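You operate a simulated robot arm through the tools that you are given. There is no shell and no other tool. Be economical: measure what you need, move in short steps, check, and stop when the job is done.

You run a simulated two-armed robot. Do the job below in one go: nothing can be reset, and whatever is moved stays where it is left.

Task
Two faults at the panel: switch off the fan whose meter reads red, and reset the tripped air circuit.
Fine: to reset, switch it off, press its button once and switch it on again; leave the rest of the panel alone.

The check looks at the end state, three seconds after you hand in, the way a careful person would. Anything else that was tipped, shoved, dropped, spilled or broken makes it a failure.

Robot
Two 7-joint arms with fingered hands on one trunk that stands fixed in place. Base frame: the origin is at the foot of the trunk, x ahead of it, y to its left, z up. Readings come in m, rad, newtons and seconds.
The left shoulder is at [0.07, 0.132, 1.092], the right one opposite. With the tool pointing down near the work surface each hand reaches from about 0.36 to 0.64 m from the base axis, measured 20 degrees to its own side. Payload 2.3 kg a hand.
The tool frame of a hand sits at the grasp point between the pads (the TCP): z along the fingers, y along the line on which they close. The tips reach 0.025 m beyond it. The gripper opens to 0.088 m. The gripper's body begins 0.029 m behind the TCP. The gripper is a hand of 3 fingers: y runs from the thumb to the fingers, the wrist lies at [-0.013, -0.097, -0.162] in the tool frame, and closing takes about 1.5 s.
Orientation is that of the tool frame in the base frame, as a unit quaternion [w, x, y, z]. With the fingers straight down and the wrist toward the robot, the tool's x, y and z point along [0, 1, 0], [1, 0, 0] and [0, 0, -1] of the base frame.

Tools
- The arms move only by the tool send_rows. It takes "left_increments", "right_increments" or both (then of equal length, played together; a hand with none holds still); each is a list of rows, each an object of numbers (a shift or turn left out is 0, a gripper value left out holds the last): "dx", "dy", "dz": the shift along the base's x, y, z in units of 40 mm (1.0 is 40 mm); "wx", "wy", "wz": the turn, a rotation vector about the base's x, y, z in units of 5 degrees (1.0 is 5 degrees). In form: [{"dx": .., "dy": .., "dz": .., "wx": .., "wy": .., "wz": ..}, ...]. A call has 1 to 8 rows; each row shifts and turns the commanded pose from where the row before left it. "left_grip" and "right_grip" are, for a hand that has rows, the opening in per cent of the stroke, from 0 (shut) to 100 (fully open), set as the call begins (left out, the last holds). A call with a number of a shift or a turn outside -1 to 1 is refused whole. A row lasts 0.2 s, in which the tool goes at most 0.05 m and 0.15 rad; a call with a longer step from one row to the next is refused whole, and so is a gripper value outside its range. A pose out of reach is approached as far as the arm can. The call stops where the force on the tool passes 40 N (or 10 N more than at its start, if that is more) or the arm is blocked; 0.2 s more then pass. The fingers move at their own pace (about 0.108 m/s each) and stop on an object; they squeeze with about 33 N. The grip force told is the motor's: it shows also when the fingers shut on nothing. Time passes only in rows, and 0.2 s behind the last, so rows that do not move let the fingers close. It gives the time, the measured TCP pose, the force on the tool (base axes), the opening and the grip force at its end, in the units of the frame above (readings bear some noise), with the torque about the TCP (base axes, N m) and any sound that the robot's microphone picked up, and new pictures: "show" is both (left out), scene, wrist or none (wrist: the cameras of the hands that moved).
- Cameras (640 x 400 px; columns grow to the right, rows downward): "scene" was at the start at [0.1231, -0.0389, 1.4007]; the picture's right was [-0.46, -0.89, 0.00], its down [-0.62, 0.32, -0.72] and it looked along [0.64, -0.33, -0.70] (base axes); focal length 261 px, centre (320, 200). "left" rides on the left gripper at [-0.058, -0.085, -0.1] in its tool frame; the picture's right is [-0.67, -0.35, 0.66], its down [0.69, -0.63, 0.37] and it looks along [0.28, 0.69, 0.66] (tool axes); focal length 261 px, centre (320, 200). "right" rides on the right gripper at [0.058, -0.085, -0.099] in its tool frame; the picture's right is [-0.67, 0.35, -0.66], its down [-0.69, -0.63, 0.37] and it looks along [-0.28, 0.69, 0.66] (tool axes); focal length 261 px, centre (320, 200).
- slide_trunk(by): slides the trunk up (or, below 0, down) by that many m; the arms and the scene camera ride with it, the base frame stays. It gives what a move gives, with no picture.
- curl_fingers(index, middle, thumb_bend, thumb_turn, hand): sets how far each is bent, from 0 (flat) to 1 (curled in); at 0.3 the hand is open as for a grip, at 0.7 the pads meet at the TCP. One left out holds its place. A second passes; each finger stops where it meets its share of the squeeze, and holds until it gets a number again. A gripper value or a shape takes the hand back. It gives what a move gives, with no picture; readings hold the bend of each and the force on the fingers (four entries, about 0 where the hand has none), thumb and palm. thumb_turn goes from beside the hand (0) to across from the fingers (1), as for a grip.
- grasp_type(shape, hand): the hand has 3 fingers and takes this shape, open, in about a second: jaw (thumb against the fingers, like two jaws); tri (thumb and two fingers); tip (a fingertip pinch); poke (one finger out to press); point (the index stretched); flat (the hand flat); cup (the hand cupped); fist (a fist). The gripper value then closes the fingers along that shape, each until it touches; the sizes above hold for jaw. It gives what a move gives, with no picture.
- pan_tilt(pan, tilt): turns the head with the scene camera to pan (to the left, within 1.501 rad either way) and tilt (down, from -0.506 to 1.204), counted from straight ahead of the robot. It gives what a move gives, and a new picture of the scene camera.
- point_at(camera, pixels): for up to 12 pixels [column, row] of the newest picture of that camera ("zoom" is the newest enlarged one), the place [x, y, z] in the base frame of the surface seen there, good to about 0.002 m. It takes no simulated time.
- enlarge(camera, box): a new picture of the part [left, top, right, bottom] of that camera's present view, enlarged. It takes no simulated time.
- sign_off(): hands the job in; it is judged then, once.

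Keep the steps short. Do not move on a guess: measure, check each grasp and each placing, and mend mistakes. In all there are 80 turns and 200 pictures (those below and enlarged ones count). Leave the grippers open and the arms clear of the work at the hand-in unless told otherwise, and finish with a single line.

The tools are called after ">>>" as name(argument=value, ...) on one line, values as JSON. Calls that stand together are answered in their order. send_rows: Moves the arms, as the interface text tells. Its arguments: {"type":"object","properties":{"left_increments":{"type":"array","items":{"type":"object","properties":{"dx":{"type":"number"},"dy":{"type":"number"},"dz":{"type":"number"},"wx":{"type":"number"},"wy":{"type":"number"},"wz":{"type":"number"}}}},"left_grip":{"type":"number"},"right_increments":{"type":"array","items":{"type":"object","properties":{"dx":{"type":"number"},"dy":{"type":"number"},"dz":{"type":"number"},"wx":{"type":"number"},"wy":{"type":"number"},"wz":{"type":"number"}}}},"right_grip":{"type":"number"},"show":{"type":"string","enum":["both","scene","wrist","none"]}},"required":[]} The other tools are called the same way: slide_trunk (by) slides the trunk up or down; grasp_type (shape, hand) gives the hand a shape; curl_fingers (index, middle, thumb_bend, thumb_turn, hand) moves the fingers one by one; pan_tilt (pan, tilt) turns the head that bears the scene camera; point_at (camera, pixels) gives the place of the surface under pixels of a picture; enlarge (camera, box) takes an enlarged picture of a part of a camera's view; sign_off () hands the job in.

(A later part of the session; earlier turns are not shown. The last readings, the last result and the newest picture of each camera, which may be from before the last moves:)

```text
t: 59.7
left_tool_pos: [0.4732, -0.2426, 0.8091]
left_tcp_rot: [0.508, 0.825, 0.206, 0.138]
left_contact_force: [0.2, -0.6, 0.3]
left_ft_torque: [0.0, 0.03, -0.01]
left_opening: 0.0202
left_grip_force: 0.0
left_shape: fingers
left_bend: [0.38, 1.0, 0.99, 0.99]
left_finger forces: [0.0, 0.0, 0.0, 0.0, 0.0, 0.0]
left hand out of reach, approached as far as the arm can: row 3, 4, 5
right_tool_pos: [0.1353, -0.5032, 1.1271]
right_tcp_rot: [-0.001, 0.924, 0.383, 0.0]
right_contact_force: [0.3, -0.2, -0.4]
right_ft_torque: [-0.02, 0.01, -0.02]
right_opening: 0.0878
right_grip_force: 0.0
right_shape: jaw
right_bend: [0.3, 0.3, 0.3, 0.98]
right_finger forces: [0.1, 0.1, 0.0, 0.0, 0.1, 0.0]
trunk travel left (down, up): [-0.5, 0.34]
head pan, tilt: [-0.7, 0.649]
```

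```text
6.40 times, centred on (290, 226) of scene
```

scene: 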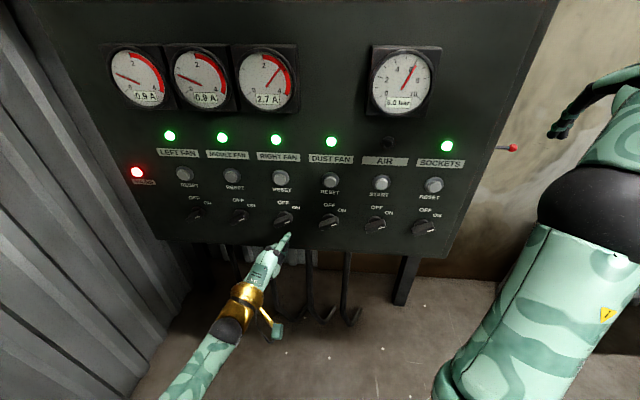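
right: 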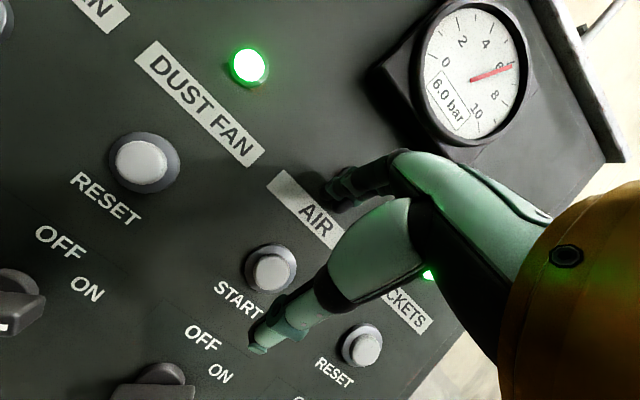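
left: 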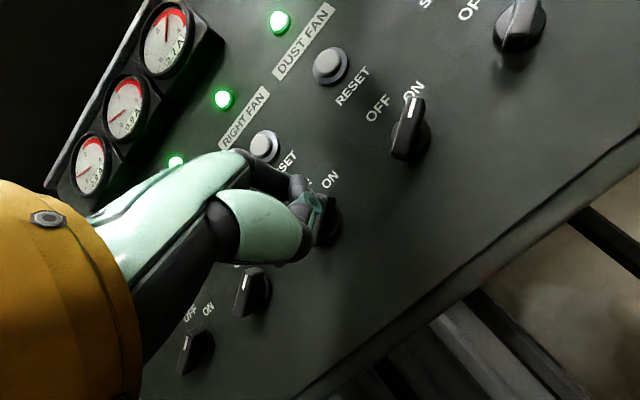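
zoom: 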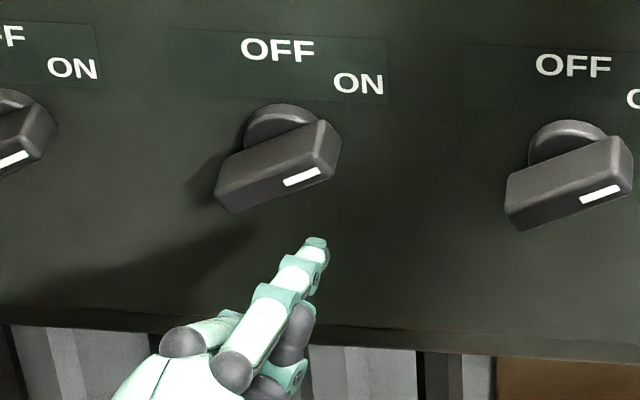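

Computing wrist-to-shoulder distances: the left arm stops at about 0.40 m, so this really is its reach limit. The right arm earlier failed because it was too close (about 0.22 m) to its shoulder. Working lower with the trunk at its start height puts the right wrist at a comfortable 0.32–0.38 m. I'll retreat the left hand, raise the trunk and bring in the right.

>>> send_rows(left_increments=[{"dx": -0.5, "dy": 0.5}, {"dx": -0.5, "dy": 0.7}, {"dx": -0.5, "dy": 0.8}, {"dx": -0.5, "dy": 0.8}, {"dx": -0.5, "dy": 0.8}, {"dx": -0.5, "dy": 0.8}, {"dx": -0.5, "dy": 0.8}, {"dx": -0.5, "dy": 0.8}], show="none")

>>> slide_trunk(by=0.15)

>>> send_rows(right_increments=[{"dx": 0.4, "dy": 0.31, "dz": -0.4}, {"dx": 0.4, "dy": 0.31, "dz": -0.8}, {"dx": 0.4, "dy": 0.31, "dz": -0.8}, {"dx": 0.4, "dy": 0.31, "dz": -0.8}, {"dx": 0.4, "dy": 0.31, "dz": -0.8}, {"dx": 0.4, "dy": 0.31, "dz": -0.8}, {"dx": 0.4, "dy": 0.31, "dz": -0.8}, {"dx": 0.4, "dy": 0.31, "dz": -0.8}], left_increments=[{"dy": 0.4}, {"dy": 0.4}, {"dy": 0.4}, {"dy": 0.4}, {}, {}, {}, {}], show="scene")

```text
t: 61.5
left_tool_pos: [0.3136, -0.0014, 0.8076]
left_tcp_rot: [0.509, 0.824, 0.206, 0.139]
left_contact_force: [0.4, -0.5, -0.3]
left_ft_torque: [0.02, 0.01, -0.03]
left_opening: 0.0199
left_grip_force: 0.0
left_shape: fingers
left_bend: [0.38, 1.0, 0.99, 0.99]
left_finger forces: [0.1, 0.0, 0.0, 0.1, 0.0, 0.1]
right_tool_pos: [0.1344, -0.5023, 1.1283]
right_tcp_rot: [0.0, 0.924, 0.382, 0.0]
right_contact_force: [0.4, 0.3, -0.1]
right_ft_torque: [-0.03, -0.02, 0.0]
right_opening: 0.0875
right_grip_force: 0.1
right_shape: jaw
right_bend: [0.3, 0.3, 0.3, 0.98]
right_finger forces: [0.0, 0.0, 0.0, 0.0, 0.0, 0.1]
trunk travel left (down, up): [-0.5, 0.34]
head pan, tilt: [-0.7, 0.649]
```

```text
t: 63.3
left_tool_pos: [0.314, -0.001, 0.9576]
left_tcp_rot: [0.509, 0.824, 0.206, 0.139]
left_contact_force: [-0.6, 0.2, -0.2]
left_ft_torque: [0.01, 0.0, 0.01]
left_opening: 0.0202
left_grip_force: 0.1
left_shape: fingers
left_bend: [0.38, 1.0, 0.99, 0.99]
left_finger forces: [0.0, 0.0, 0.0, 0.1, 0.0, 0.1]
right_tool_pos: [0.135, -0.5024, 1.2784]
right_tcp_rot: [-0.002, 0.924, 0.383, 0.0]
right_contact_force: [0.0, 1.0, -0.1]
right_ft_torque: [0.0, -0.03, 0.02]
right_opening: 0.0876
right_grip_force: 0.1
right_shape: jaw
right_bend: [0.3, 0.3, 0.3, 0.98]
right_finger forces: [0.1, 0.1, 0.0, 0.0, 0.0, 0.0]
trunk travel left (down, up): [-0.65, 0.19]
head pan, tilt: [-0.7, 0.649]
```

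```text
t: 65.1
left_tool_pos: [0.3147, 0.0599, 0.958]
left_tcp_rot: [0.509, 0.824, 0.206, 0.139]
left_contact_force: [-0.9, 0.0, -0.6]
left_ft_torque: [-0.01, -0.02, 0.02]
left_opening: 0.0201
left_grip_force: 0.1
left_shape: fingers
left_bend: [0.38, 1.0, 0.99, 0.99]
left_finger forces: [0.1, 0.0, 0.1, 0.0, 0.1, 0.1]
right_tool_pos: [0.2633, -0.4024, 1.0354]
right_tcp_rot: [0.001, 0.924, 0.382, -0.002]
right_contact_force: [0.2, -0.3, 0.5]
right_ft_torque: [-0.01, -0.04, 0.0]
right_opening: 0.0877
right_grip_force: 0.2
right_shape: jaw
right_bend: [0.3, 0.3, 0.3, 0.98]
right_finger forces: [0.1, 0.1, 0.0, 0.0, 0.0, 0.0]
trunk travel left (down, up): [-0.65, 0.19]
head pan, tilt: [-0.7, 0.649]
```

scene: 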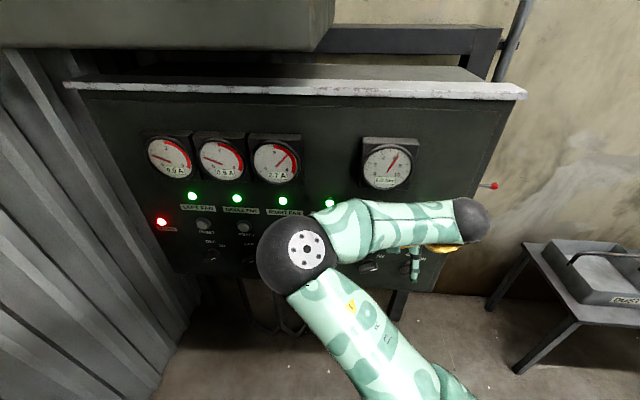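

Right hand is at d ≈ 0.47, z 1.035. I'll check clearance of the elbow and wrist spheres, then keep lowering to z ≈ 0.87.

>>> point_at(camera="scene", pixels=[[265, 245], [305, 250], [470, 215], [380, 225]])

>>> send_rows(right_increments=[{"dz": -0.8}, {"dz": -0.8}, {"dz": -0.8}, {"dz": -0.8}, {"dz": -0.8}], show="both")

```text
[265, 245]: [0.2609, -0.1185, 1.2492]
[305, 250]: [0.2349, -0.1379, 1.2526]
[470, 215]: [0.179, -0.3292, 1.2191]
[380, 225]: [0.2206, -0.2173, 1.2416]
```

```text
t: 66.3
left_tool_pos: [0.3139, 0.0602, 0.958]
left_tcp_rot: [0.509, 0.824, 0.207, 0.139]
left_contact_force: [0.1, 0.0, -0.3]
left_ft_torque: [0.02, -0.06, 0.03]
left_opening: 0.0201
left_grip_force: 0.0
left_shape: fingers
left_bend: [0.38, 1.0, 0.99, 0.99]
left_finger forces: [0.0, 0.1, 0.1, 0.0, 0.1, 0.0]
right_tool_pos: [0.2645, -0.403, 0.878]
right_tcp_rot: [0.0, 0.924, 0.383, 0.0]
right_contact_force: [0.0, -0.7, -0.6]
right_ft_torque: [0.02, -0.01, -0.01]
right_opening: 0.0877
right_grip_force: 0.0
right_shape: jaw
right_bend: [0.3, 0.3, 0.3, 0.98]
right_finger forces: [0.0, 0.0, 0.0, 0.0, 0.1, 0.1]
trunk travel left (down, up): [-0.65, 0.19]
head pan, tilt: [-0.7, 0.649]
```

scene: 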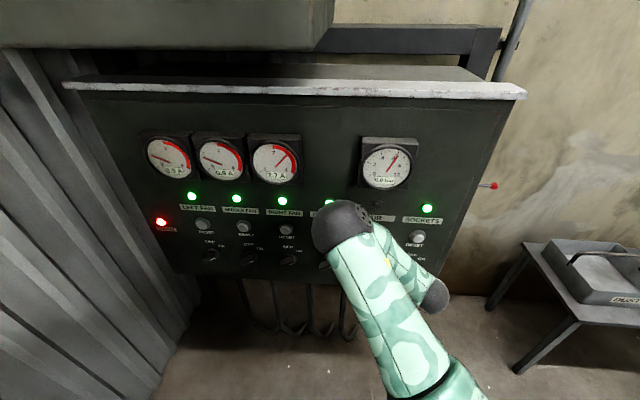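
right: 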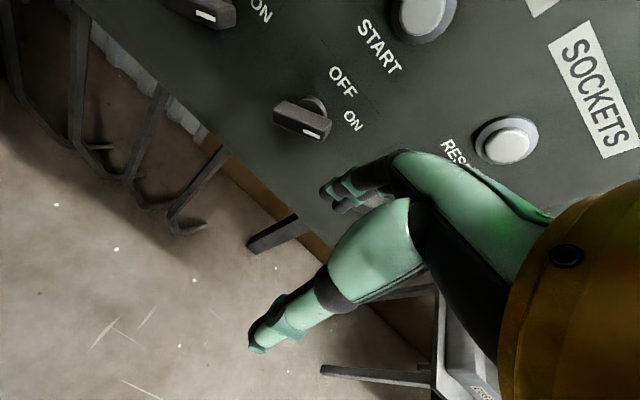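

I'll check the elbow's distance from the panel now that it is up front.

>>> point_at(camera="scene", pixels=[[322, 235], [345, 215], [370, 215], [430, 295]])

>>> send_rows(right_increments=[{"wx": -1, "wy": -1}, {"wx": -1, "wy": -1}, {"wx": -1, "wy": -1}, {"wx": -1, "wy": -1}], show="both")

```text
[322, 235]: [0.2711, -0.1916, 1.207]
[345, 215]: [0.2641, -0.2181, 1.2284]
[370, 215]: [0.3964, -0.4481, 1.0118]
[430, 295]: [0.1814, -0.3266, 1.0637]
```

```text
t: 67.3
left_tool_pos: [0.3143, 0.0609, 0.9577]
left_tcp_rot: [0.509, 0.824, 0.206, 0.139]
left_contact_force: [0.4, 0.5, 0.7]
left_ft_torque: [-0.01, 0.0, 0.03]
left_opening: 0.0202
left_grip_force: 0.0
left_shape: fingers
left_bend: [0.38, 1.0, 0.99, 0.99]
left_finger forces: [0.0, 0.0, 0.0, 0.0, 0.0, 0.1]
right_tool_pos: [0.2673, -0.4102, 0.8735]
right_tcp_rot: [0.227, 0.896, 0.37, 0.093]
right_contact_force: [-0.7, 0.3, -0.5]
right_ft_torque: [0.02, 0.01, 0.0]
right_opening: 0.0879
right_grip_force: 0.0
right_shape: jaw
right_bend: [0.3, 0.3, 0.3, 0.98]
right_finger forces: [0.0, 0.1, 0.0, 0.1, 0.0, 0.1]
right hand out of reach, approached as far as the arm can: row 3
trunk travel left (down, up): [-0.65, 0.19]
head pan, tilt: [-0.7, 0.649]
```

scene: 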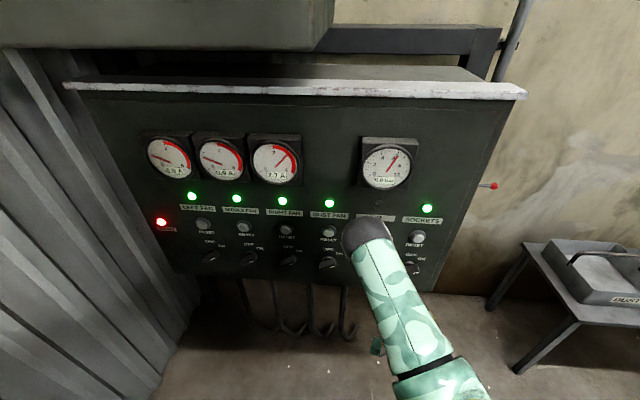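
right: 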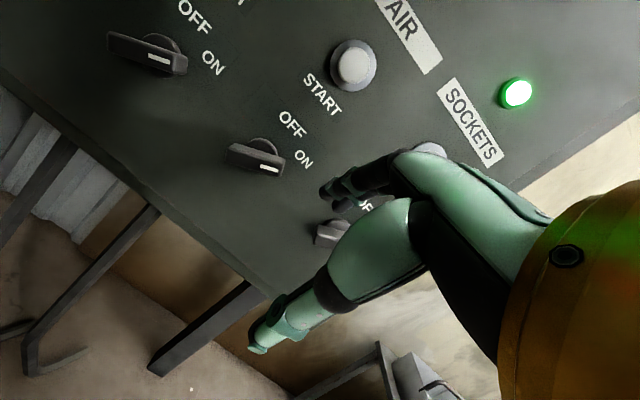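

Pitching works now, with only a brief blip at row 3. I'll continue.

>>> send_rows(right_increments=[{"wx": -1, "wy": -1}, {"wx": -1, "wy": -1}, {"wx": -1, "wy": -1}, {"wx": -1, "wy": -1}], show="both")

```text
t: 68.3
left_tool_pos: [0.3138, 0.0612, 0.9587]
left_tcp_rot: [0.508, 0.825, 0.206, 0.139]
left_contact_force: [0.1, 0.6, -0.4]
left_ft_torque: [0.02, -0.03, 0.03]
left_opening: 0.0201
left_grip_force: 0.1
left_shape: fingers
left_bend: [0.38, 1.0, 0.99, 0.99]
left_finger forces: [0.0, 0.0, 0.0, 0.0, 0.1, 0.0]
right_tool_pos: [0.266, -0.4087, 0.8722]
right_tcp_rot: [0.438, 0.813, 0.338, 0.183]
right_contact_force: [0.4, -0.9, 0.5]
right_ft_torque: [0.0, -0.01, 0.01]
right_opening: 0.0878
right_grip_force: 0.0
right_shape: jaw
right_bend: [0.3, 0.3, 0.3, 0.98]
right_finger forces: [0.0, 0.0, 0.0, 0.1, 0.1, 0.1]
trunk travel left (down, up): [-0.65, 0.19]
head pan, tilt: [-0.7, 0.649]
```

scene: 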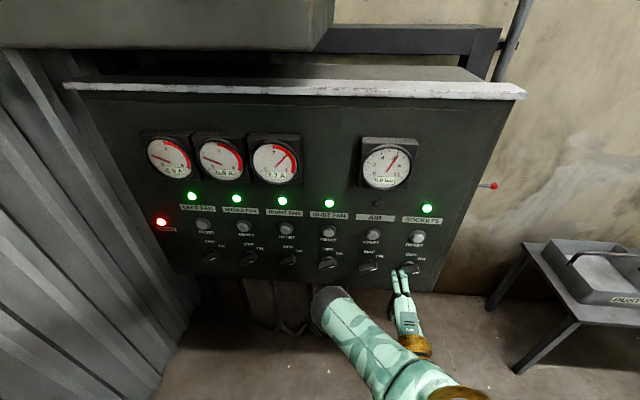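
right: 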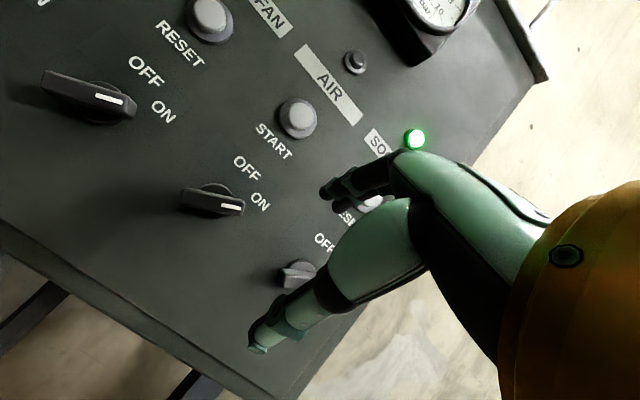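

Excellent: the arm is comfortable here. I'll finish the pitch to straight ahead while shifting 57 mm left toward the air column.

>>> send_rows(right_increments=[{"wx": -0.94, "wy": -0.94, "dx": 0.2, "dy": 0.2}, {"wx": -0.94, "wy": -0.94, "dx": 0.2, "dy": 0.2}, {"wx": -0.94, "wy": -0.94, "dx": 0.2, "dy": 0.2}, {"wx": -0.94, "wy": -0.94, "dx": 0.2, "dy": 0.2}, {"wx": -0.94, "wy": -0.94, "dx": 0.2, "dy": 0.2}], show="both")

```text
t: 69.5
left_tool_pos: [0.3138, 0.062, 0.9592]
left_tcp_rot: [0.508, 0.824, 0.207, 0.139]
left_contact_force: [0.5, 0.6, -0.8]
left_ft_torque: [0.0, -0.03, 0.01]
left_opening: 0.0201
left_grip_force: 0.1
left_shape: fingers
left_bend: [0.38, 1.0, 0.99, 0.99]
left_finger forces: [0.1, 0.0, 0.0, 0.0, 0.1, 0.0]
right_tool_pos: [0.3057, -0.3685, 0.875]
right_tcp_rot: [0.652, 0.655, 0.27, 0.269]
right_contact_force: [0.3, 0.1, 0.0]
right_ft_torque: [0.01, 0.01, -0.01]
right_opening: 0.088
right_grip_force: 0.0
right_shape: jaw
right_bend: [0.3, 0.3, 0.3, 0.98]
right_finger forces: [0.0, 0.0, 0.0, 0.1, 0.0, 0.1]
trunk travel left (down, up): [-0.65, 0.19]
head pan, tilt: [-0.7, 0.649]
```

scene: 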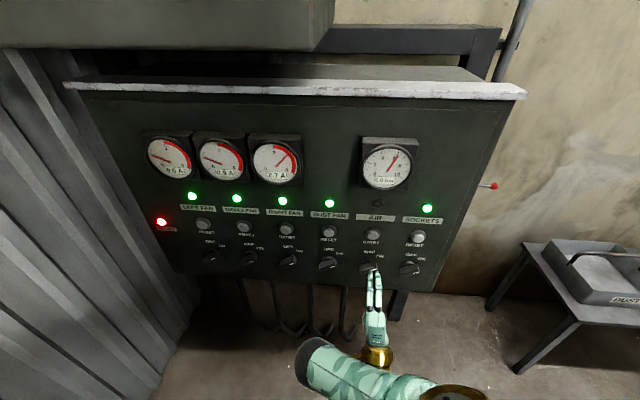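
right: 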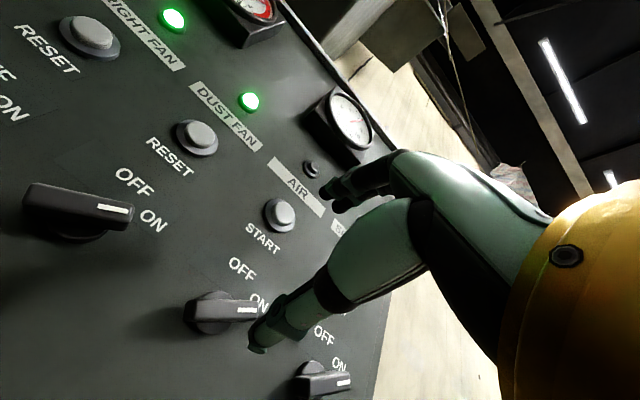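

The hand points straight at the panel. I'll measure the air knob from the right camera and roll −30° to match the bar.

>>> enlarge(camera="right", box=[170, 270, 290, 345])

>>> point_at(camera="zoom", pixels=[[110, 170], [100, 230], [430, 175], [430, 240], [270, 205], [200, 150], [200, 320]])

>>> send_rows(right_increments=[{"wx": -0.85, "wy": 0.85}, {"wx": -0.85, "wy": 0.85}, {"wx": -0.85, "wy": 0.85}, {"wx": -0.85, "wy": 0.85}, {"wx": -0.85, "wy": 0.85}], show="both")

```text
5.33 times, centred on (230, 308) of right
```

zoom: 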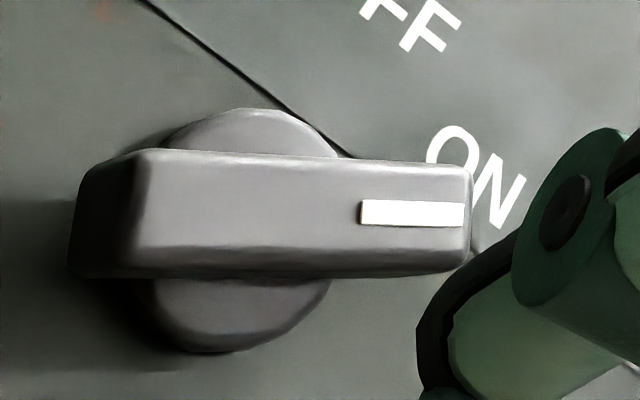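

```text
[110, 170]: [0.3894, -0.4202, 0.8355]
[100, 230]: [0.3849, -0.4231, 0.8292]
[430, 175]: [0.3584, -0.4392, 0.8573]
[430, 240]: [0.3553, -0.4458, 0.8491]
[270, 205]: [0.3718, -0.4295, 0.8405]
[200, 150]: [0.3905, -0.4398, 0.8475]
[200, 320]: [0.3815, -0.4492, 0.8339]
```

```text
t: 70.7
left_tool_pos: [0.3137, 0.0608, 0.9579]
left_tcp_rot: [0.508, 0.825, 0.205, 0.138]
left_contact_force: [0.0, 0.0, 0.5]
left_ft_torque: [-0.03, -0.02, 0.0]
left_opening: 0.0203
left_grip_force: 0.1
left_shape: fingers
left_bend: [0.38, 1.0, 0.99, 0.99]
left_finger forces: [0.0, 0.0, 0.0, 0.0, 0.0, 0.0]
right_tool_pos: [0.3047, -0.3678, 0.8752]
right_tcp_rot: [0.7, 0.562, 0.431, 0.091]
right_contact_force: [-0.6, 0.5, 0.8]
right_ft_torque: [0.0, -0.02, -0.01]
right_opening: 0.0875
right_grip_force: 0.1
right_shape: jaw
right_bend: [0.3, 0.3, 0.3, 0.98]
right_finger forces: [0.1, 0.0, 0.0, 0.0, 0.1, 0.0]
trunk travel left (down, up): [-0.65, 0.19]
head pan, tilt: [-0.7, 0.649]
```

scene: 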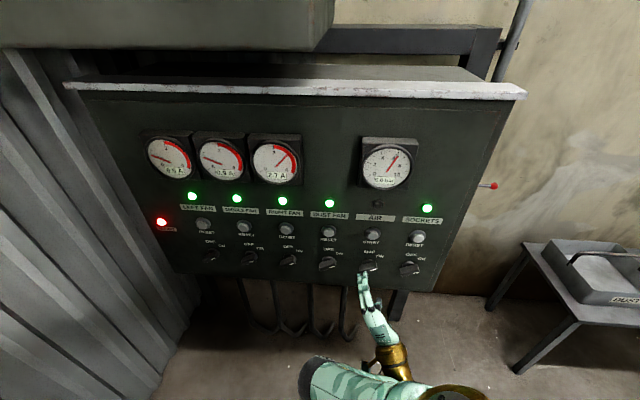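
right: 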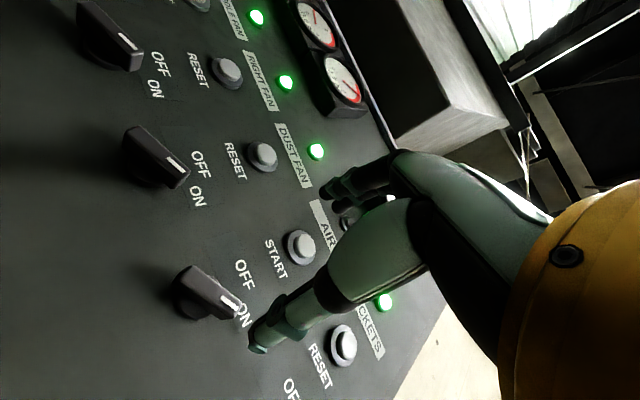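

Roll is now exactly 120°. The air knob centre is s ≈ −0.0425, z ≈ 0.8445. I'll lower to that height and approach to d = 0.53 (tips just short of the knob face), then check.

>>> send_rows(right_increments=[{"dz": -0.38}, {"dz": -0.38}, {"dx": 0.33, "dy": -0.31}, {"dx": 0.33, "dy": -0.31}, {"dx": 0.34, "dy": -0.31}, {}], right_grip=100, show="both")

>>> enlarge(camera="scene", box=[310, 215, 440, 296])

```text
t: 72.1
left_tool_pos: [0.3147, 0.0612, 0.9583]
left_tcp_rot: [0.509, 0.825, 0.205, 0.137]
left_contact_force: [-0.1, 0.3, -0.4]
left_ft_torque: [0.0, 0.0, -0.02]
left_opening: 0.02
left_grip_force: 0.1
left_shape: fingers
left_bend: [0.38, 1.0, 0.99, 0.99]
left_finger forces: [0.1, 0.0, 0.0, 0.0, 0.0, 0.0]
right_tool_pos: [0.3457, -0.4047, 0.8418]
right_tcp_rot: [0.7, 0.562, 0.431, 0.091]
right_contact_force: [0.4, -0.1, -0.3]
right_ft_torque: [0.0, 0.03, -0.03]
right_opening: 0.0876
right_grip_force: 0.0
right_shape: jaw
right_bend: [0.3, 0.3, 0.3, 0.98]
right_finger forces: [0.0, 0.0, 0.0, 0.1, 0.0, 0.0]
trunk travel left (down, up): [-0.65, 0.19]
head pan, tilt: [-0.7, 0.649]
```

scene: 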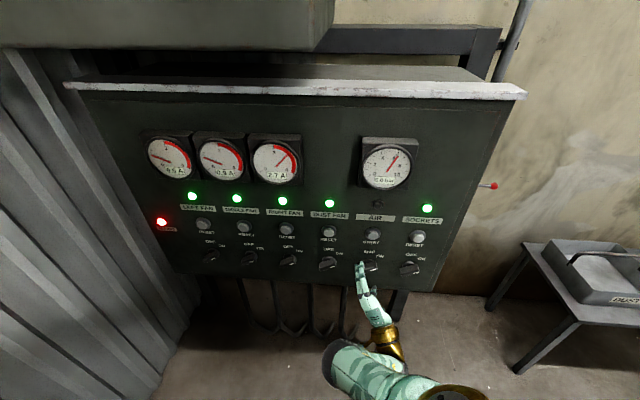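
right: 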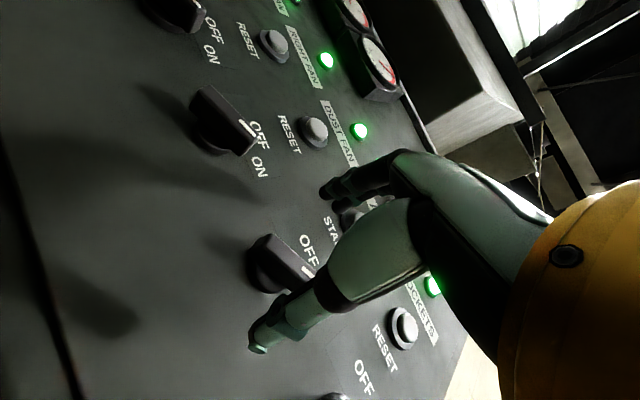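

```text
4.92 times, centred on (375, 256) of scene
```

zoom: 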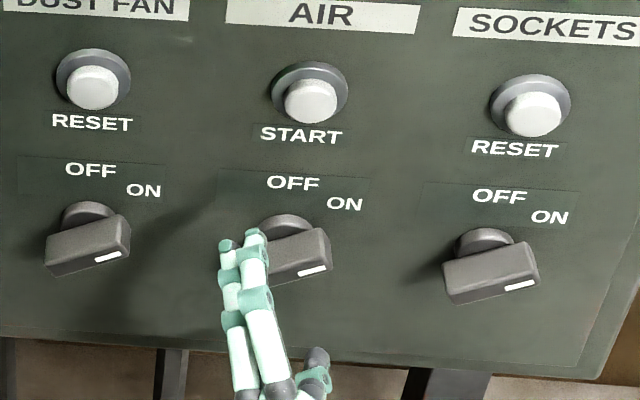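

The fingers are upper left and the thumb lower right of the air knob, as wanted. I'll advance the last 28 mm.

>>> send_rows(right_increments=[{"dx": 0.24, "dy": -0.25, "dz": 0.03}, {"dx": 0.24, "dy": -0.25, "dz": 0.03}, {}], show="both")

>>> enlarge(camera="scene", box=[310, 215, 440, 296])

```text
t: 72.9
left_tool_pos: [0.3139, 0.0613, 0.9578]
left_tcp_rot: [0.508, 0.825, 0.206, 0.138]
left_contact_force: [0.1, 0.0, 0.3]
left_ft_torque: [0.02, -0.04, -0.01]
left_opening: 0.0202
left_grip_force: 0.0
left_shape: fingers
left_bend: [0.38, 1.0, 0.99, 0.99]
left_finger forces: [0.0, 0.0, 0.0, 0.0, 0.0, 0.0]
right_tool_pos: [0.3654, -0.425, 0.8456]
right_tcp_rot: [0.7, 0.562, 0.432, 0.091]
right_contact_force: [-0.6, -1.4, -0.4]
right_ft_torque: [-0.01, 0.01, -0.02]
right_opening: 0.0877
right_grip_force: 0.0
right_shape: jaw
right_bend: [0.3, 0.3, 0.3, 0.98]
right_finger forces: [0.0, 0.0, 0.0, 0.1, 0.0, 0.0]
trunk travel left (down, up): [-0.65, 0.19]
head pan, tilt: [-0.7, 0.649]
```

scene: 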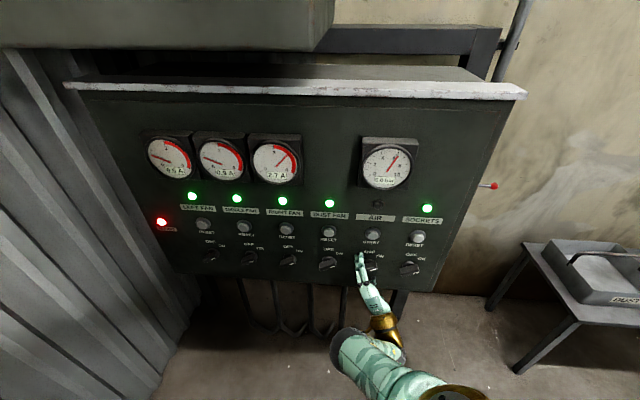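
right: 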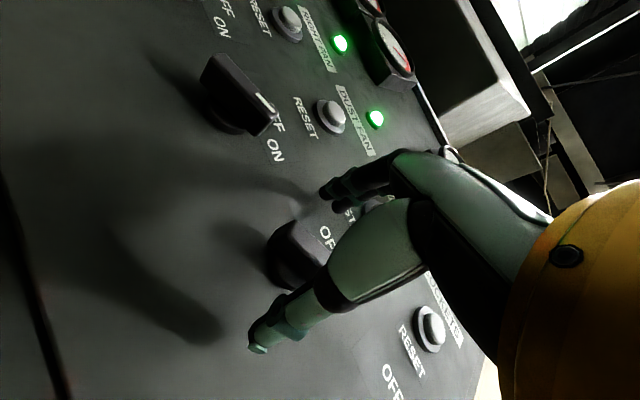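

```text
4.92 times, centred on (375, 256) of scene
```

zoom: 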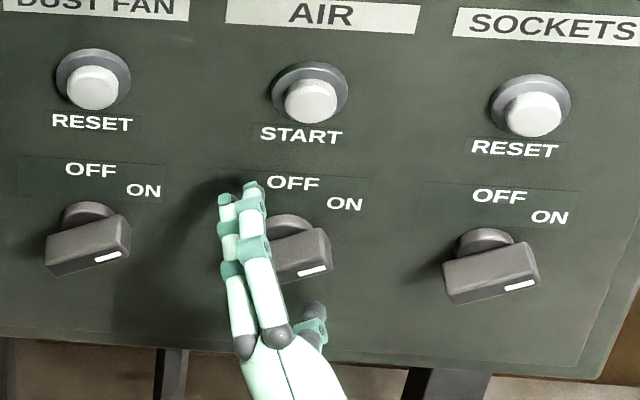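

In place at d = 0.559 with no contact. I'll close the fingers on the knob.

>>> send_rows(right_increments=[{}, {}, {}, {}, {}, {}, {}], right_grip=0, show="both")

>>> enlarge(camera="scene", box=[310, 215, 440, 296])

```text
t: 74.5
left_tool_pos: [0.3145, 0.0604, 0.9576]
left_tcp_rot: [0.509, 0.824, 0.206, 0.138]
left_contact_force: [0.2, -0.1, 0.7]
left_ft_torque: [0.02, 0.04, -0.02]
left_opening: 0.0201
left_grip_force: 0.1
left_shape: fingers
left_bend: [0.38, 1.0, 0.99, 0.99]
left_finger forces: [0.0, 0.1, 0.0, 0.1, 0.0, 0.0]
right_tool_pos: [0.3669, -0.4256, 0.8448]
right_tcp_rot: [0.7, 0.562, 0.431, 0.09]
right_contact_force: [1.5, -0.9, 0.4]
right_ft_torque: [-0.02, -0.01, 0.0]
right_opening: 0.0085
right_grip_force: 33.3
right_shape: jaw
right_bend: [0.71, 0.67, 0.74, 1.0]
right_finger forces: [19.4, 10.3, 0.0, 0.0, 29.3, 0.0]
trunk travel left (down, up): [-0.65, 0.19]
head pan, tilt: [-0.7, 0.649]
```

scene: 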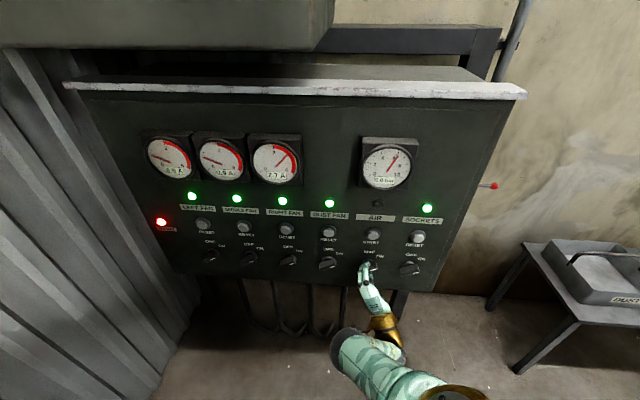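
right: 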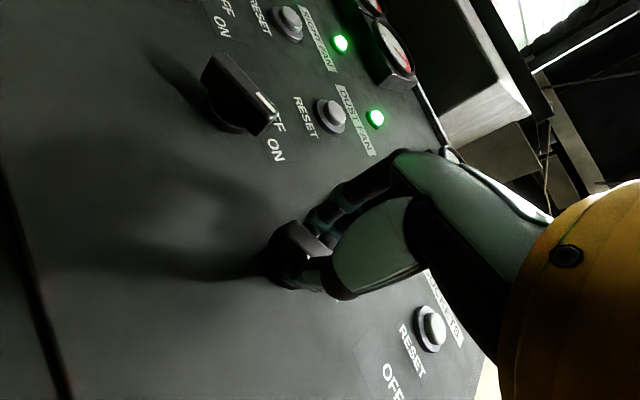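

```text
4.92 times, centred on (375, 256) of scene
```

zoom: 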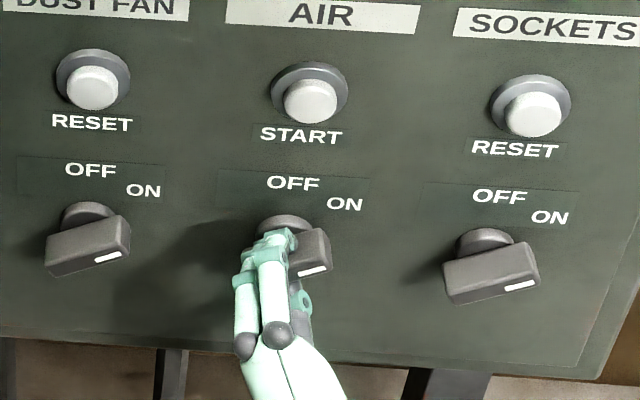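

A firm grip: 8.5 mm opening with 33 N on both sides. I'll roll counter-clockwise toward OFF by 28° first.

>>> send_rows(right_increments=[{"wx": -0.8, "wy": 0.8}, {"wx": -0.8, "wy": 0.8}, {"wx": -0.8, "wy": 0.8}, {"wx": -0.8, "wy": 0.8}, {"wx": -0.8, "wy": 0.8}], show="scene")

>>> enlarge(camera="scene", box=[310, 215, 440, 296])

```text
t: 75.7
left_tool_pos: [0.3149, 0.0604, 0.9578]
left_tcp_rot: [0.508, 0.825, 0.206, 0.138]
left_contact_force: [-0.6, -0.6, -0.7]
left_ft_torque: [0.0, -0.01, 0.0]
left_opening: 0.0202
left_grip_force: 0.1
left_shape: fingers
left_bend: [0.38, 1.0, 0.99, 0.99]
left_finger forces: [0.0, 0.0, 0.1, 0.0, 0.0, 0.0]
right_tool_pos: [0.3661, -0.4249, 0.8453]
right_tcp_rot: [0.701, 0.439, 0.556, -0.085]
right_contact_force: [0.1, 0.2, -3.2]
right_ft_torque: [0.1, 0.03, -0.01]
right_opening: 0.0083
right_grip_force: 32.5
right_shape: jaw
right_bend: [0.71, 0.71, 0.75, 1.0]
right_finger forces: [22.0, 7.1, 0.1, 0.1, 31.2, 0.0]
trunk travel left (down, up): [-0.65, 0.19]
head pan, tilt: [-0.7, 0.649]
```

scene: 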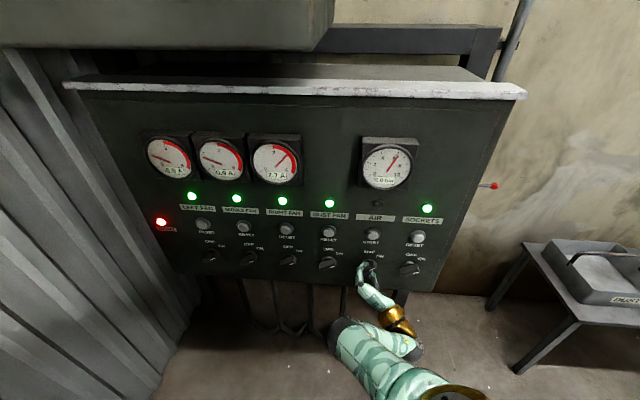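

```text
4.92 times, centred on (375, 256) of scene
```

zoom: 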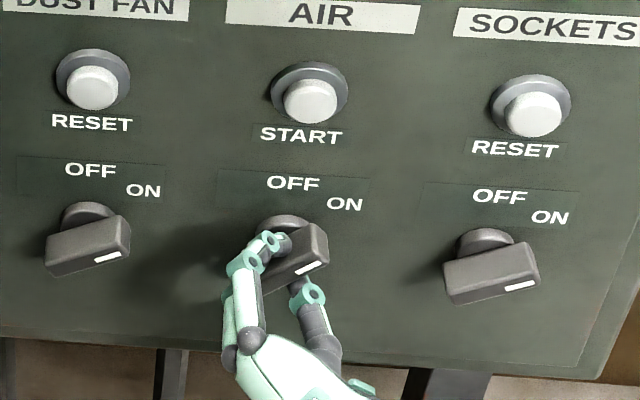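

The knob moved only a few degrees; the pads mostly pivoted (torque 0.1 N m). I'll continue the roll to see whether it follows past a detent.

>>> send_rows(right_increments=[{"wx": -0.9, "wy": 0.9}, {"wx": -0.9, "wy": 0.9}, {"wx": -0.9, "wy": 0.9}, {"wx": -0.9, "wy": 0.9}, {"wx": -0.9, "wy": 0.9}], show="scene")

>>> enlarge(camera="scene", box=[310, 215, 440, 296])

```text
t: 76.9
left_tool_pos: [0.3141, 0.0608, 0.9577]
left_tcp_rot: [0.508, 0.825, 0.206, 0.138]
left_contact_force: [0.0, -0.1, 0.1]
left_ft_torque: [0.0, -0.02, -0.04]
left_opening: 0.0204
left_grip_force: 0.1
left_shape: fingers
left_bend: [0.38, 1.0, 0.99, 0.99]
left_finger forces: [0.1, 0.0, 0.1, 0.1, 0.0, 0.1]
right_tool_pos: [0.3649, -0.4262, 0.8458]
right_tcp_rot: [0.651, 0.271, 0.654, -0.274]
right_contact_force: [1.1, 0.9, -2.6]
right_ft_torque: [0.08, 0.01, 0.06]
right_opening: 0.0076
right_grip_force: 33.3
right_shape: jaw
right_bend: [0.71, 0.71, 0.75, 0.97]
right_finger forces: [25.1, 5.3, 0.0, 0.0, 30.7, 0.0]
trunk travel left (down, up): [-0.65, 0.19]
head pan, tilt: [-0.7, 0.649]
```

scene: 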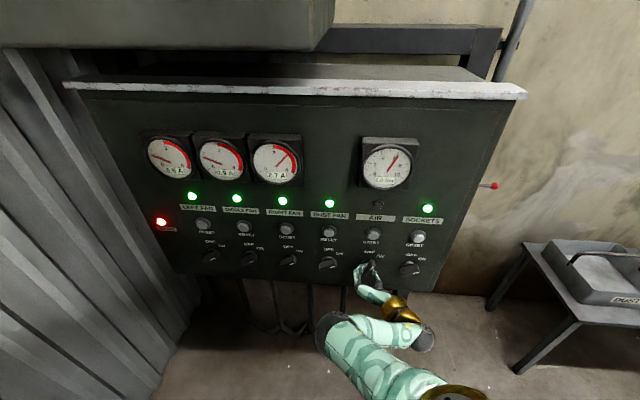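

```text
4.92 times, centred on (375, 256) of scene
```

zoom: 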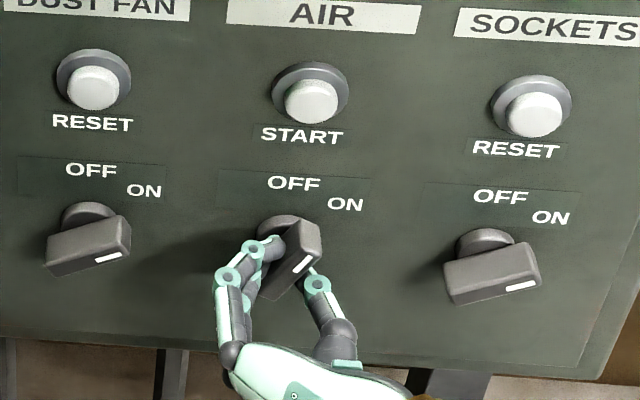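

It is following: the bar is now at about 50°. I'll keep rolling another ~38°.

>>> send_rows(right_increments=[{"wx": -0.9, "wy": 0.9}, {"wx": -0.9, "wy": 0.9}, {"wx": -0.9, "wy": 0.9}, {"wx": -0.9, "wy": 0.9}, {"wx": -0.9, "wy": 0.9}, {"wx": -0.9, "wy": 0.9}], show="scene")

>>> enlarge(camera="scene", box=[310, 215, 440, 296])

```text
t: 78.3
left_tool_pos: [0.3157, 0.0599, 0.9569]
left_tcp_rot: [0.508, 0.825, 0.206, 0.138]
left_contact_force: [0.4, -0.4, -0.5]
left_ft_torque: [0.02, 0.04, 0.01]
left_opening: 0.0199
left_grip_force: 0.0
left_shape: fingers
left_bend: [0.38, 1.0, 0.99, 0.99]
left_finger forces: [0.1, 0.0, 0.0, 0.1, 0.0, 0.0]
right_tool_pos: [0.3652, -0.4256, 0.8449]
right_tcp_rot: [0.527, 0.04, 0.705, -0.472]
right_contact_force: [1.3, 3.1, -5.8]
right_ft_torque: [0.13, 0.04, 0.16]
right_opening: 0.007
right_grip_force: 33.2
right_shape: jaw
right_bend: [0.71, 0.72, 0.76, 0.95]
right_finger forces: [27.4, 4.6, 0.1, 0.1, 29.7, 0.0]
trunk travel left (down, up): [-0.65, 0.19]
head pan, tilt: [-0.7, 0.649]
```

scene: 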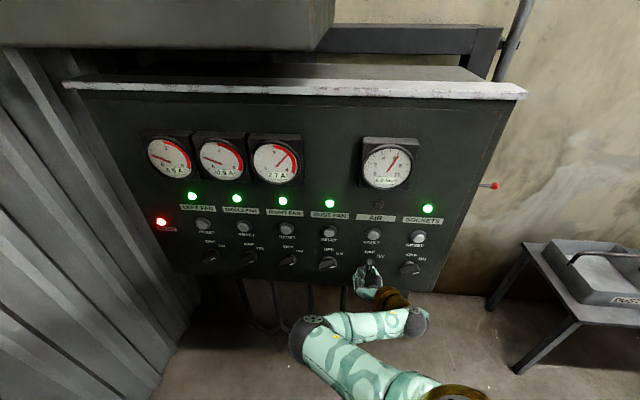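

```text
4.92 times, centred on (375, 256) of scene
```

zoom: 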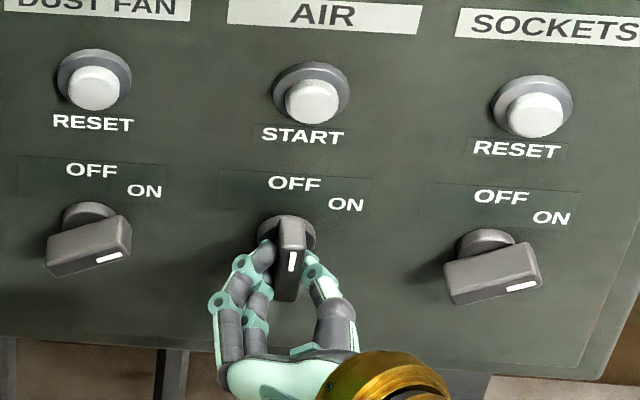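

The bar now stands vertical, pointing to OFF. I'll open the hand and check that it stays.

>>> send_rows(right_increments=[{}, {}, {}, {}, {}], right_grip=100, show="none")

>>> send_rows(right_increments=[{"dx": -0.4, "dy": 0.4}, {"dx": -0.4, "dy": 0.4}, {"dx": -0.4, "dy": 0.4}, {"dx": -0.4, "dy": 0.4}], show="both")

>>> enlarge(camera="scene", box=[310, 215, 440, 296])

```text
t: 79.5
left_tool_pos: [0.3134, 0.0625, 0.9586]
left_tcp_rot: [0.508, 0.825, 0.206, 0.138]
left_contact_force: [0.6, -0.4, -1.0]
left_ft_torque: [0.01, 0.03, 0.03]
left_opening: 0.0201
left_grip_force: 0.0
left_shape: fingers
left_bend: [0.38, 1.0, 0.99, 0.99]
left_finger forces: [0.0, 0.1, 0.0, 0.1, 0.0, 0.0]
right_tool_pos: [0.3648, -0.4268, 0.8451]
right_tcp_rot: [0.529, 0.041, 0.705, -0.472]
right_contact_force: [-0.2, -0.2, 0.1]
right_ft_torque: [-0.04, 0.01, 0.01]
right_opening: 0.0876
right_grip_force: 0.0
right_shape: jaw
right_bend: [0.3, 0.3, 0.3, 0.98]
right_finger forces: [0.0, 0.1, 0.0, 0.0, 0.0, 0.1]
trunk travel left (down, up): [-0.65, 0.19]
head pan, tilt: [-0.7, 0.649]
```

```text
t: 80.5
left_tool_pos: [0.3132, 0.062, 0.9585]
left_tcp_rot: [0.508, 0.824, 0.206, 0.139]
left_contact_force: [-0.5, -0.8, 0.2]
left_ft_torque: [0.01, -0.03, 0.01]
left_opening: 0.0203
left_grip_force: 0.0
left_shape: fingers
left_bend: [0.38, 1.0, 0.99, 0.99]
left_finger forces: [0.1, 0.1, 0.1, 0.1, 0.0, 0.0]
right_tool_pos: [0.2987, -0.3622, 0.8457]
right_tcp_rot: [0.529, 0.041, 0.704, -0.472]
right_contact_force: [-1.1, 0.9, 0.2]
right_ft_torque: [0.0, -0.02, 0.0]
right_opening: 0.0875
right_grip_force: 0.1
right_shape: jaw
right_bend: [0.3, 0.3, 0.3, 0.98]
right_finger forces: [0.0, 0.0, 0.1, 0.1, 0.0, 0.0]
trunk travel left (down, up): [-0.65, 0.19]
head pan, tilt: [-0.7, 0.649]
```

scene: 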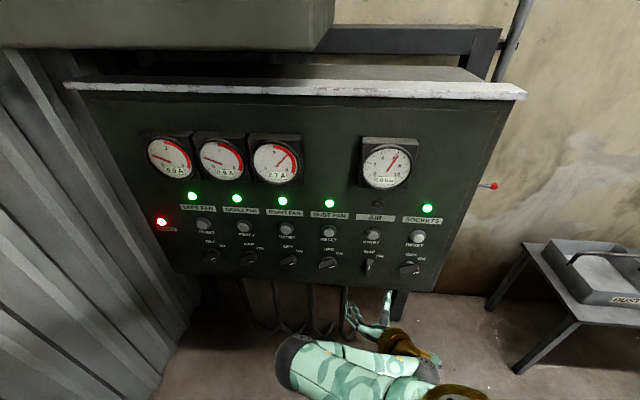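
right: 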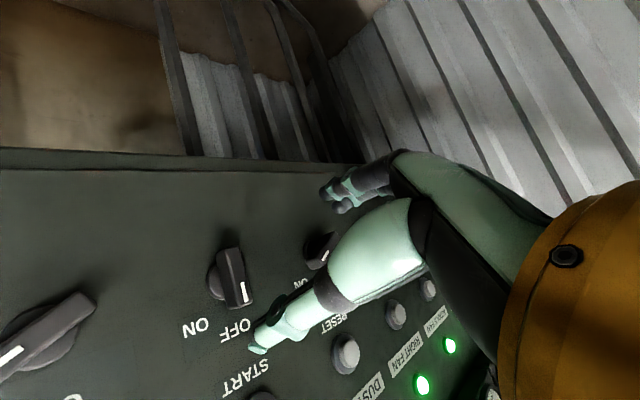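

```text
4.92 times, centred on (375, 256) of scene
```

zoom: 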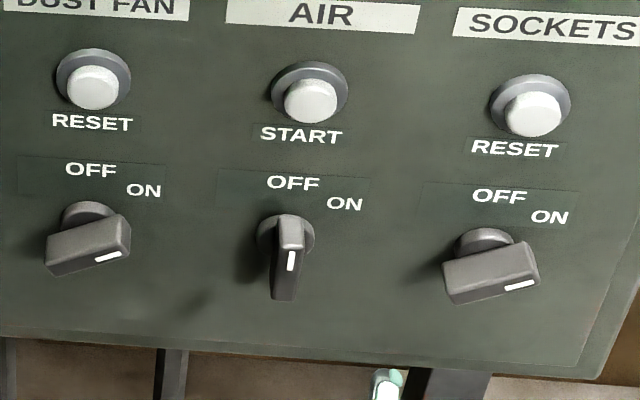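

Air is OFF. Next is its START button. I'll roll the hand back by 98° at stand-off, raise it to button height and shape a single pushing finger.

>>> send_rows(right_increments=[{"wx": 1, "wy": -1}, {"wx": 1, "wy": -1}, {"wx": 1, "wy": -1}, {"wx": 1, "wy": -1}, {"wx": 1, "wy": -1}, {"wx": 1, "wy": -1}, {"wx": 1, "wy": -1}], show="none")

>>> send_rows(right_increments=[{"wx": 1, "wy": -1, "dz": 0.3}, {"wx": 1, "wy": -1, "dz": 0.3}, {"wx": 1, "wy": -1, "dz": 0.3}, {"wx": 1, "wy": -1, "dz": 0.3}, {"wx": 1, "wy": -1, "dz": 0.3}, {"wx": 1, "wy": -1, "dz": 0.3}, {"wx": 1, "wy": -1, "dz": 0.3}], show="none")

>>> curl_fingers(hand="right", index=0.5, middle=1.0, thumb_bend=1.0, thumb_turn=1.0)

>>> send_rows(right_increments=[{}], show="both")

>>> enlarge(camera="scene", box=[310, 190, 440, 271])

```text
t: 82.1
left_tool_pos: [0.313, 0.0612, 0.9581]
left_tcp_rot: [0.509, 0.824, 0.206, 0.139]
left_contact_force: [0.1, -0.7, 0.0]
left_ft_torque: [-0.01, 0.03, 0.02]
left_opening: 0.02
left_grip_force: 0.1
left_shape: fingers
left_bend: [0.38, 1.0, 0.99, 0.99]
left_finger forces: [0.0, 0.0, 0.0, 0.0, 0.1, 0.0]
right_tool_pos: [0.2994, -0.3606, 0.8462]
right_tcp_rot: [0.676, 0.334, 0.624, -0.207]
right_contact_force: [-0.5, -0.1, 0.4]
right_ft_torque: [-0.01, 0.03, -0.01]
right_opening: 0.0874
right_grip_force: 0.1
right_shape: jaw
right_bend: [0.3, 0.3, 0.3, 0.98]
right_finger forces: [0.0, 0.0, 0.1, 0.0, 0.1, 0.0]
trunk travel left (down, up): [-0.65, 0.19]
head pan, tilt: [-0.7, 0.649]
```

```text
t: 83.7
left_tool_pos: [0.3133, 0.0608, 0.9583]
left_tcp_rot: [0.509, 0.824, 0.206, 0.139]
left_contact_force: [-0.5, -0.6, -0.1]
left_ft_torque: [-0.01, -0.03, -0.01]
left_opening: 0.02
left_grip_force: 0.1
left_shape: fingers
left_bend: [0.38, 1.0, 0.99, 0.99]
left_finger forces: [0.0, 0.1, 0.0, 0.1, 0.0, 0.0]
right_tool_pos: [0.3014, -0.3597, 0.9295]
right_tcp_rot: [0.699, 0.565, 0.428, 0.097]
right_contact_force: [0.3, -0.1, -0.6]
right_ft_torque: [0.0, 0.0, -0.02]
right_opening: 0.0875
right_grip_force: 0.1
right_shape: jaw
right_bend: [0.3, 0.3, 0.3, 0.98]
right_finger forces: [0.0, 0.0, 0.1, 0.0, 0.0, 0.1]
trunk travel left (down, up): [-0.65, 0.19]
head pan, tilt: [-0.7, 0.649]
```

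```text
t: 84.7
left_tool_pos: [0.3147, 0.0619, 0.9583]
left_tcp_rot: [0.508, 0.825, 0.205, 0.138]
left_contact_force: [0.0, 0.4, 0.0]
left_ft_torque: [0.0, 0.02, -0.02]
left_opening: 0.0201
left_grip_force: 0.2
left_shape: fingers
left_bend: [0.38, 1.0, 0.99, 0.99]
left_finger forces: [0.0, 0.0, 0.1, 0.0, 0.0, 0.1]
right_tool_pos: [0.3009, -0.3605, 0.9284]
right_tcp_rot: [0.699, 0.565, 0.428, 0.096]
right_contact_force: [0.0, -0.2, 0.5]
right_ft_torque: [0.01, 0.01, 0.02]
right_opening: 0.0112
right_grip_force: 0.1
right_shape: fingers
right_bend: [0.45, 1.0, 0.93, 1.0]
right_finger forces: [0.0, 0.0, 0.0, 0.0, 0.1, 0.0]
trunk travel left (down, up): [-0.65, 0.19]
head pan, tilt: [-0.7, 0.649]
```

```text
t: 85.1
left_tool_pos: [0.3144, 0.0609, 0.9578]
left_tcp_rot: [0.509, 0.825, 0.206, 0.138]
left_contact_force: [-0.4, 0.5, -0.1]
left_ft_torque: [0.02, 0.02, 0.01]
left_opening: 0.0201
left_grip_force: 0.0
left_shape: fingers
left_bend: [0.38, 1.0, 0.99, 0.99]
left_finger forces: [0.1, 0.1, 0.0, 0.0, 0.0, 0.0]
right_tool_pos: [0.3003, -0.3604, 0.9299]
right_tcp_rot: [0.699, 0.565, 0.428, 0.095]
right_contact_force: [0.3, -0.4, 0.0]
right_ft_torque: [0.0, 0.02, 0.0]
right_opening: 0.0114
right_grip_force: 0.1
right_shape: fingers
right_bend: [0.45, 1.0, 0.93, 1.0]
right_finger forces: [0.0, 0.0, 0.1, 0.0, 0.1, 0.0]
trunk travel left (down, up): [-0.65, 0.19]
head pan, tilt: [-0.7, 0.649]
```

scene: 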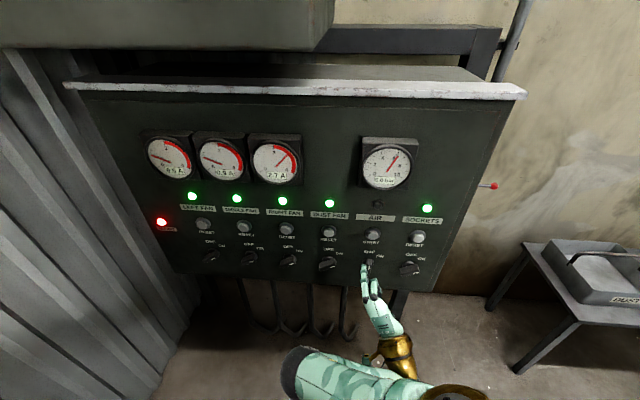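
right: 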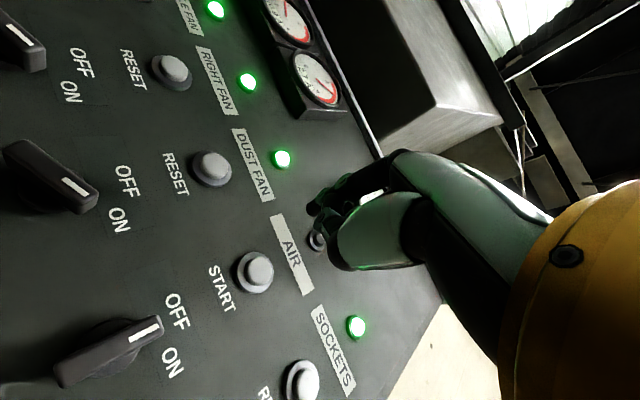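

```text
4.92 times, centred on (375, 230) of scene
```

zoom: 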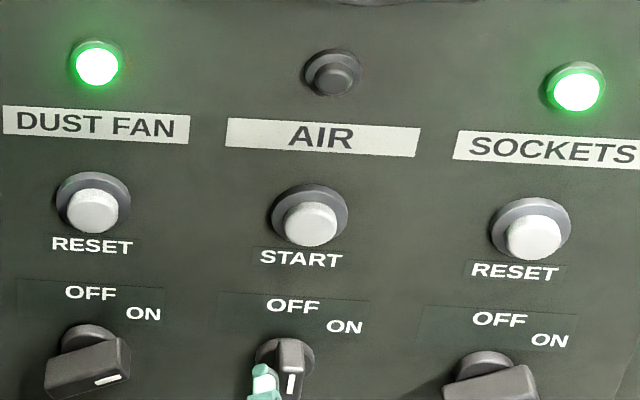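

I'll measure the index tip and the START button precisely.

>>> point_at(camera="zoom", pixels=[[310, 222], [290, 222], [330, 222], [310, 205], [310, 240], [310, 188], [278, 215], [262, 368], [258, 378], [270, 375], [262, 390]])

>>> enlarge(camera="scene", box=[325, 245, 421, 305])

```text
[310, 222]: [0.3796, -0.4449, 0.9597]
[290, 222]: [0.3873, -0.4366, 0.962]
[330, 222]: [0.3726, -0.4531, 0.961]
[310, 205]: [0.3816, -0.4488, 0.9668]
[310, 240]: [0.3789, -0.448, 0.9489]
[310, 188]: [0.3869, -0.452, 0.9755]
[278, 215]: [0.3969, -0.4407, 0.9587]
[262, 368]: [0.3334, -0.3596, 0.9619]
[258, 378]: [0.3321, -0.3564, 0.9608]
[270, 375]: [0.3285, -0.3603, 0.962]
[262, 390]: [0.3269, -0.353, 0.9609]
```

```text
6.67 times, centred on (373, 275) of scene
```

zoom: 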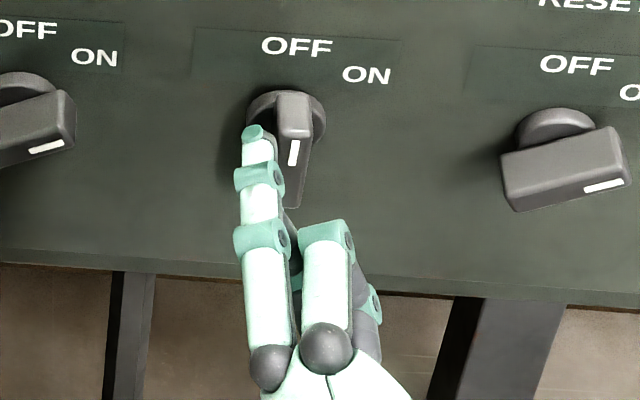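

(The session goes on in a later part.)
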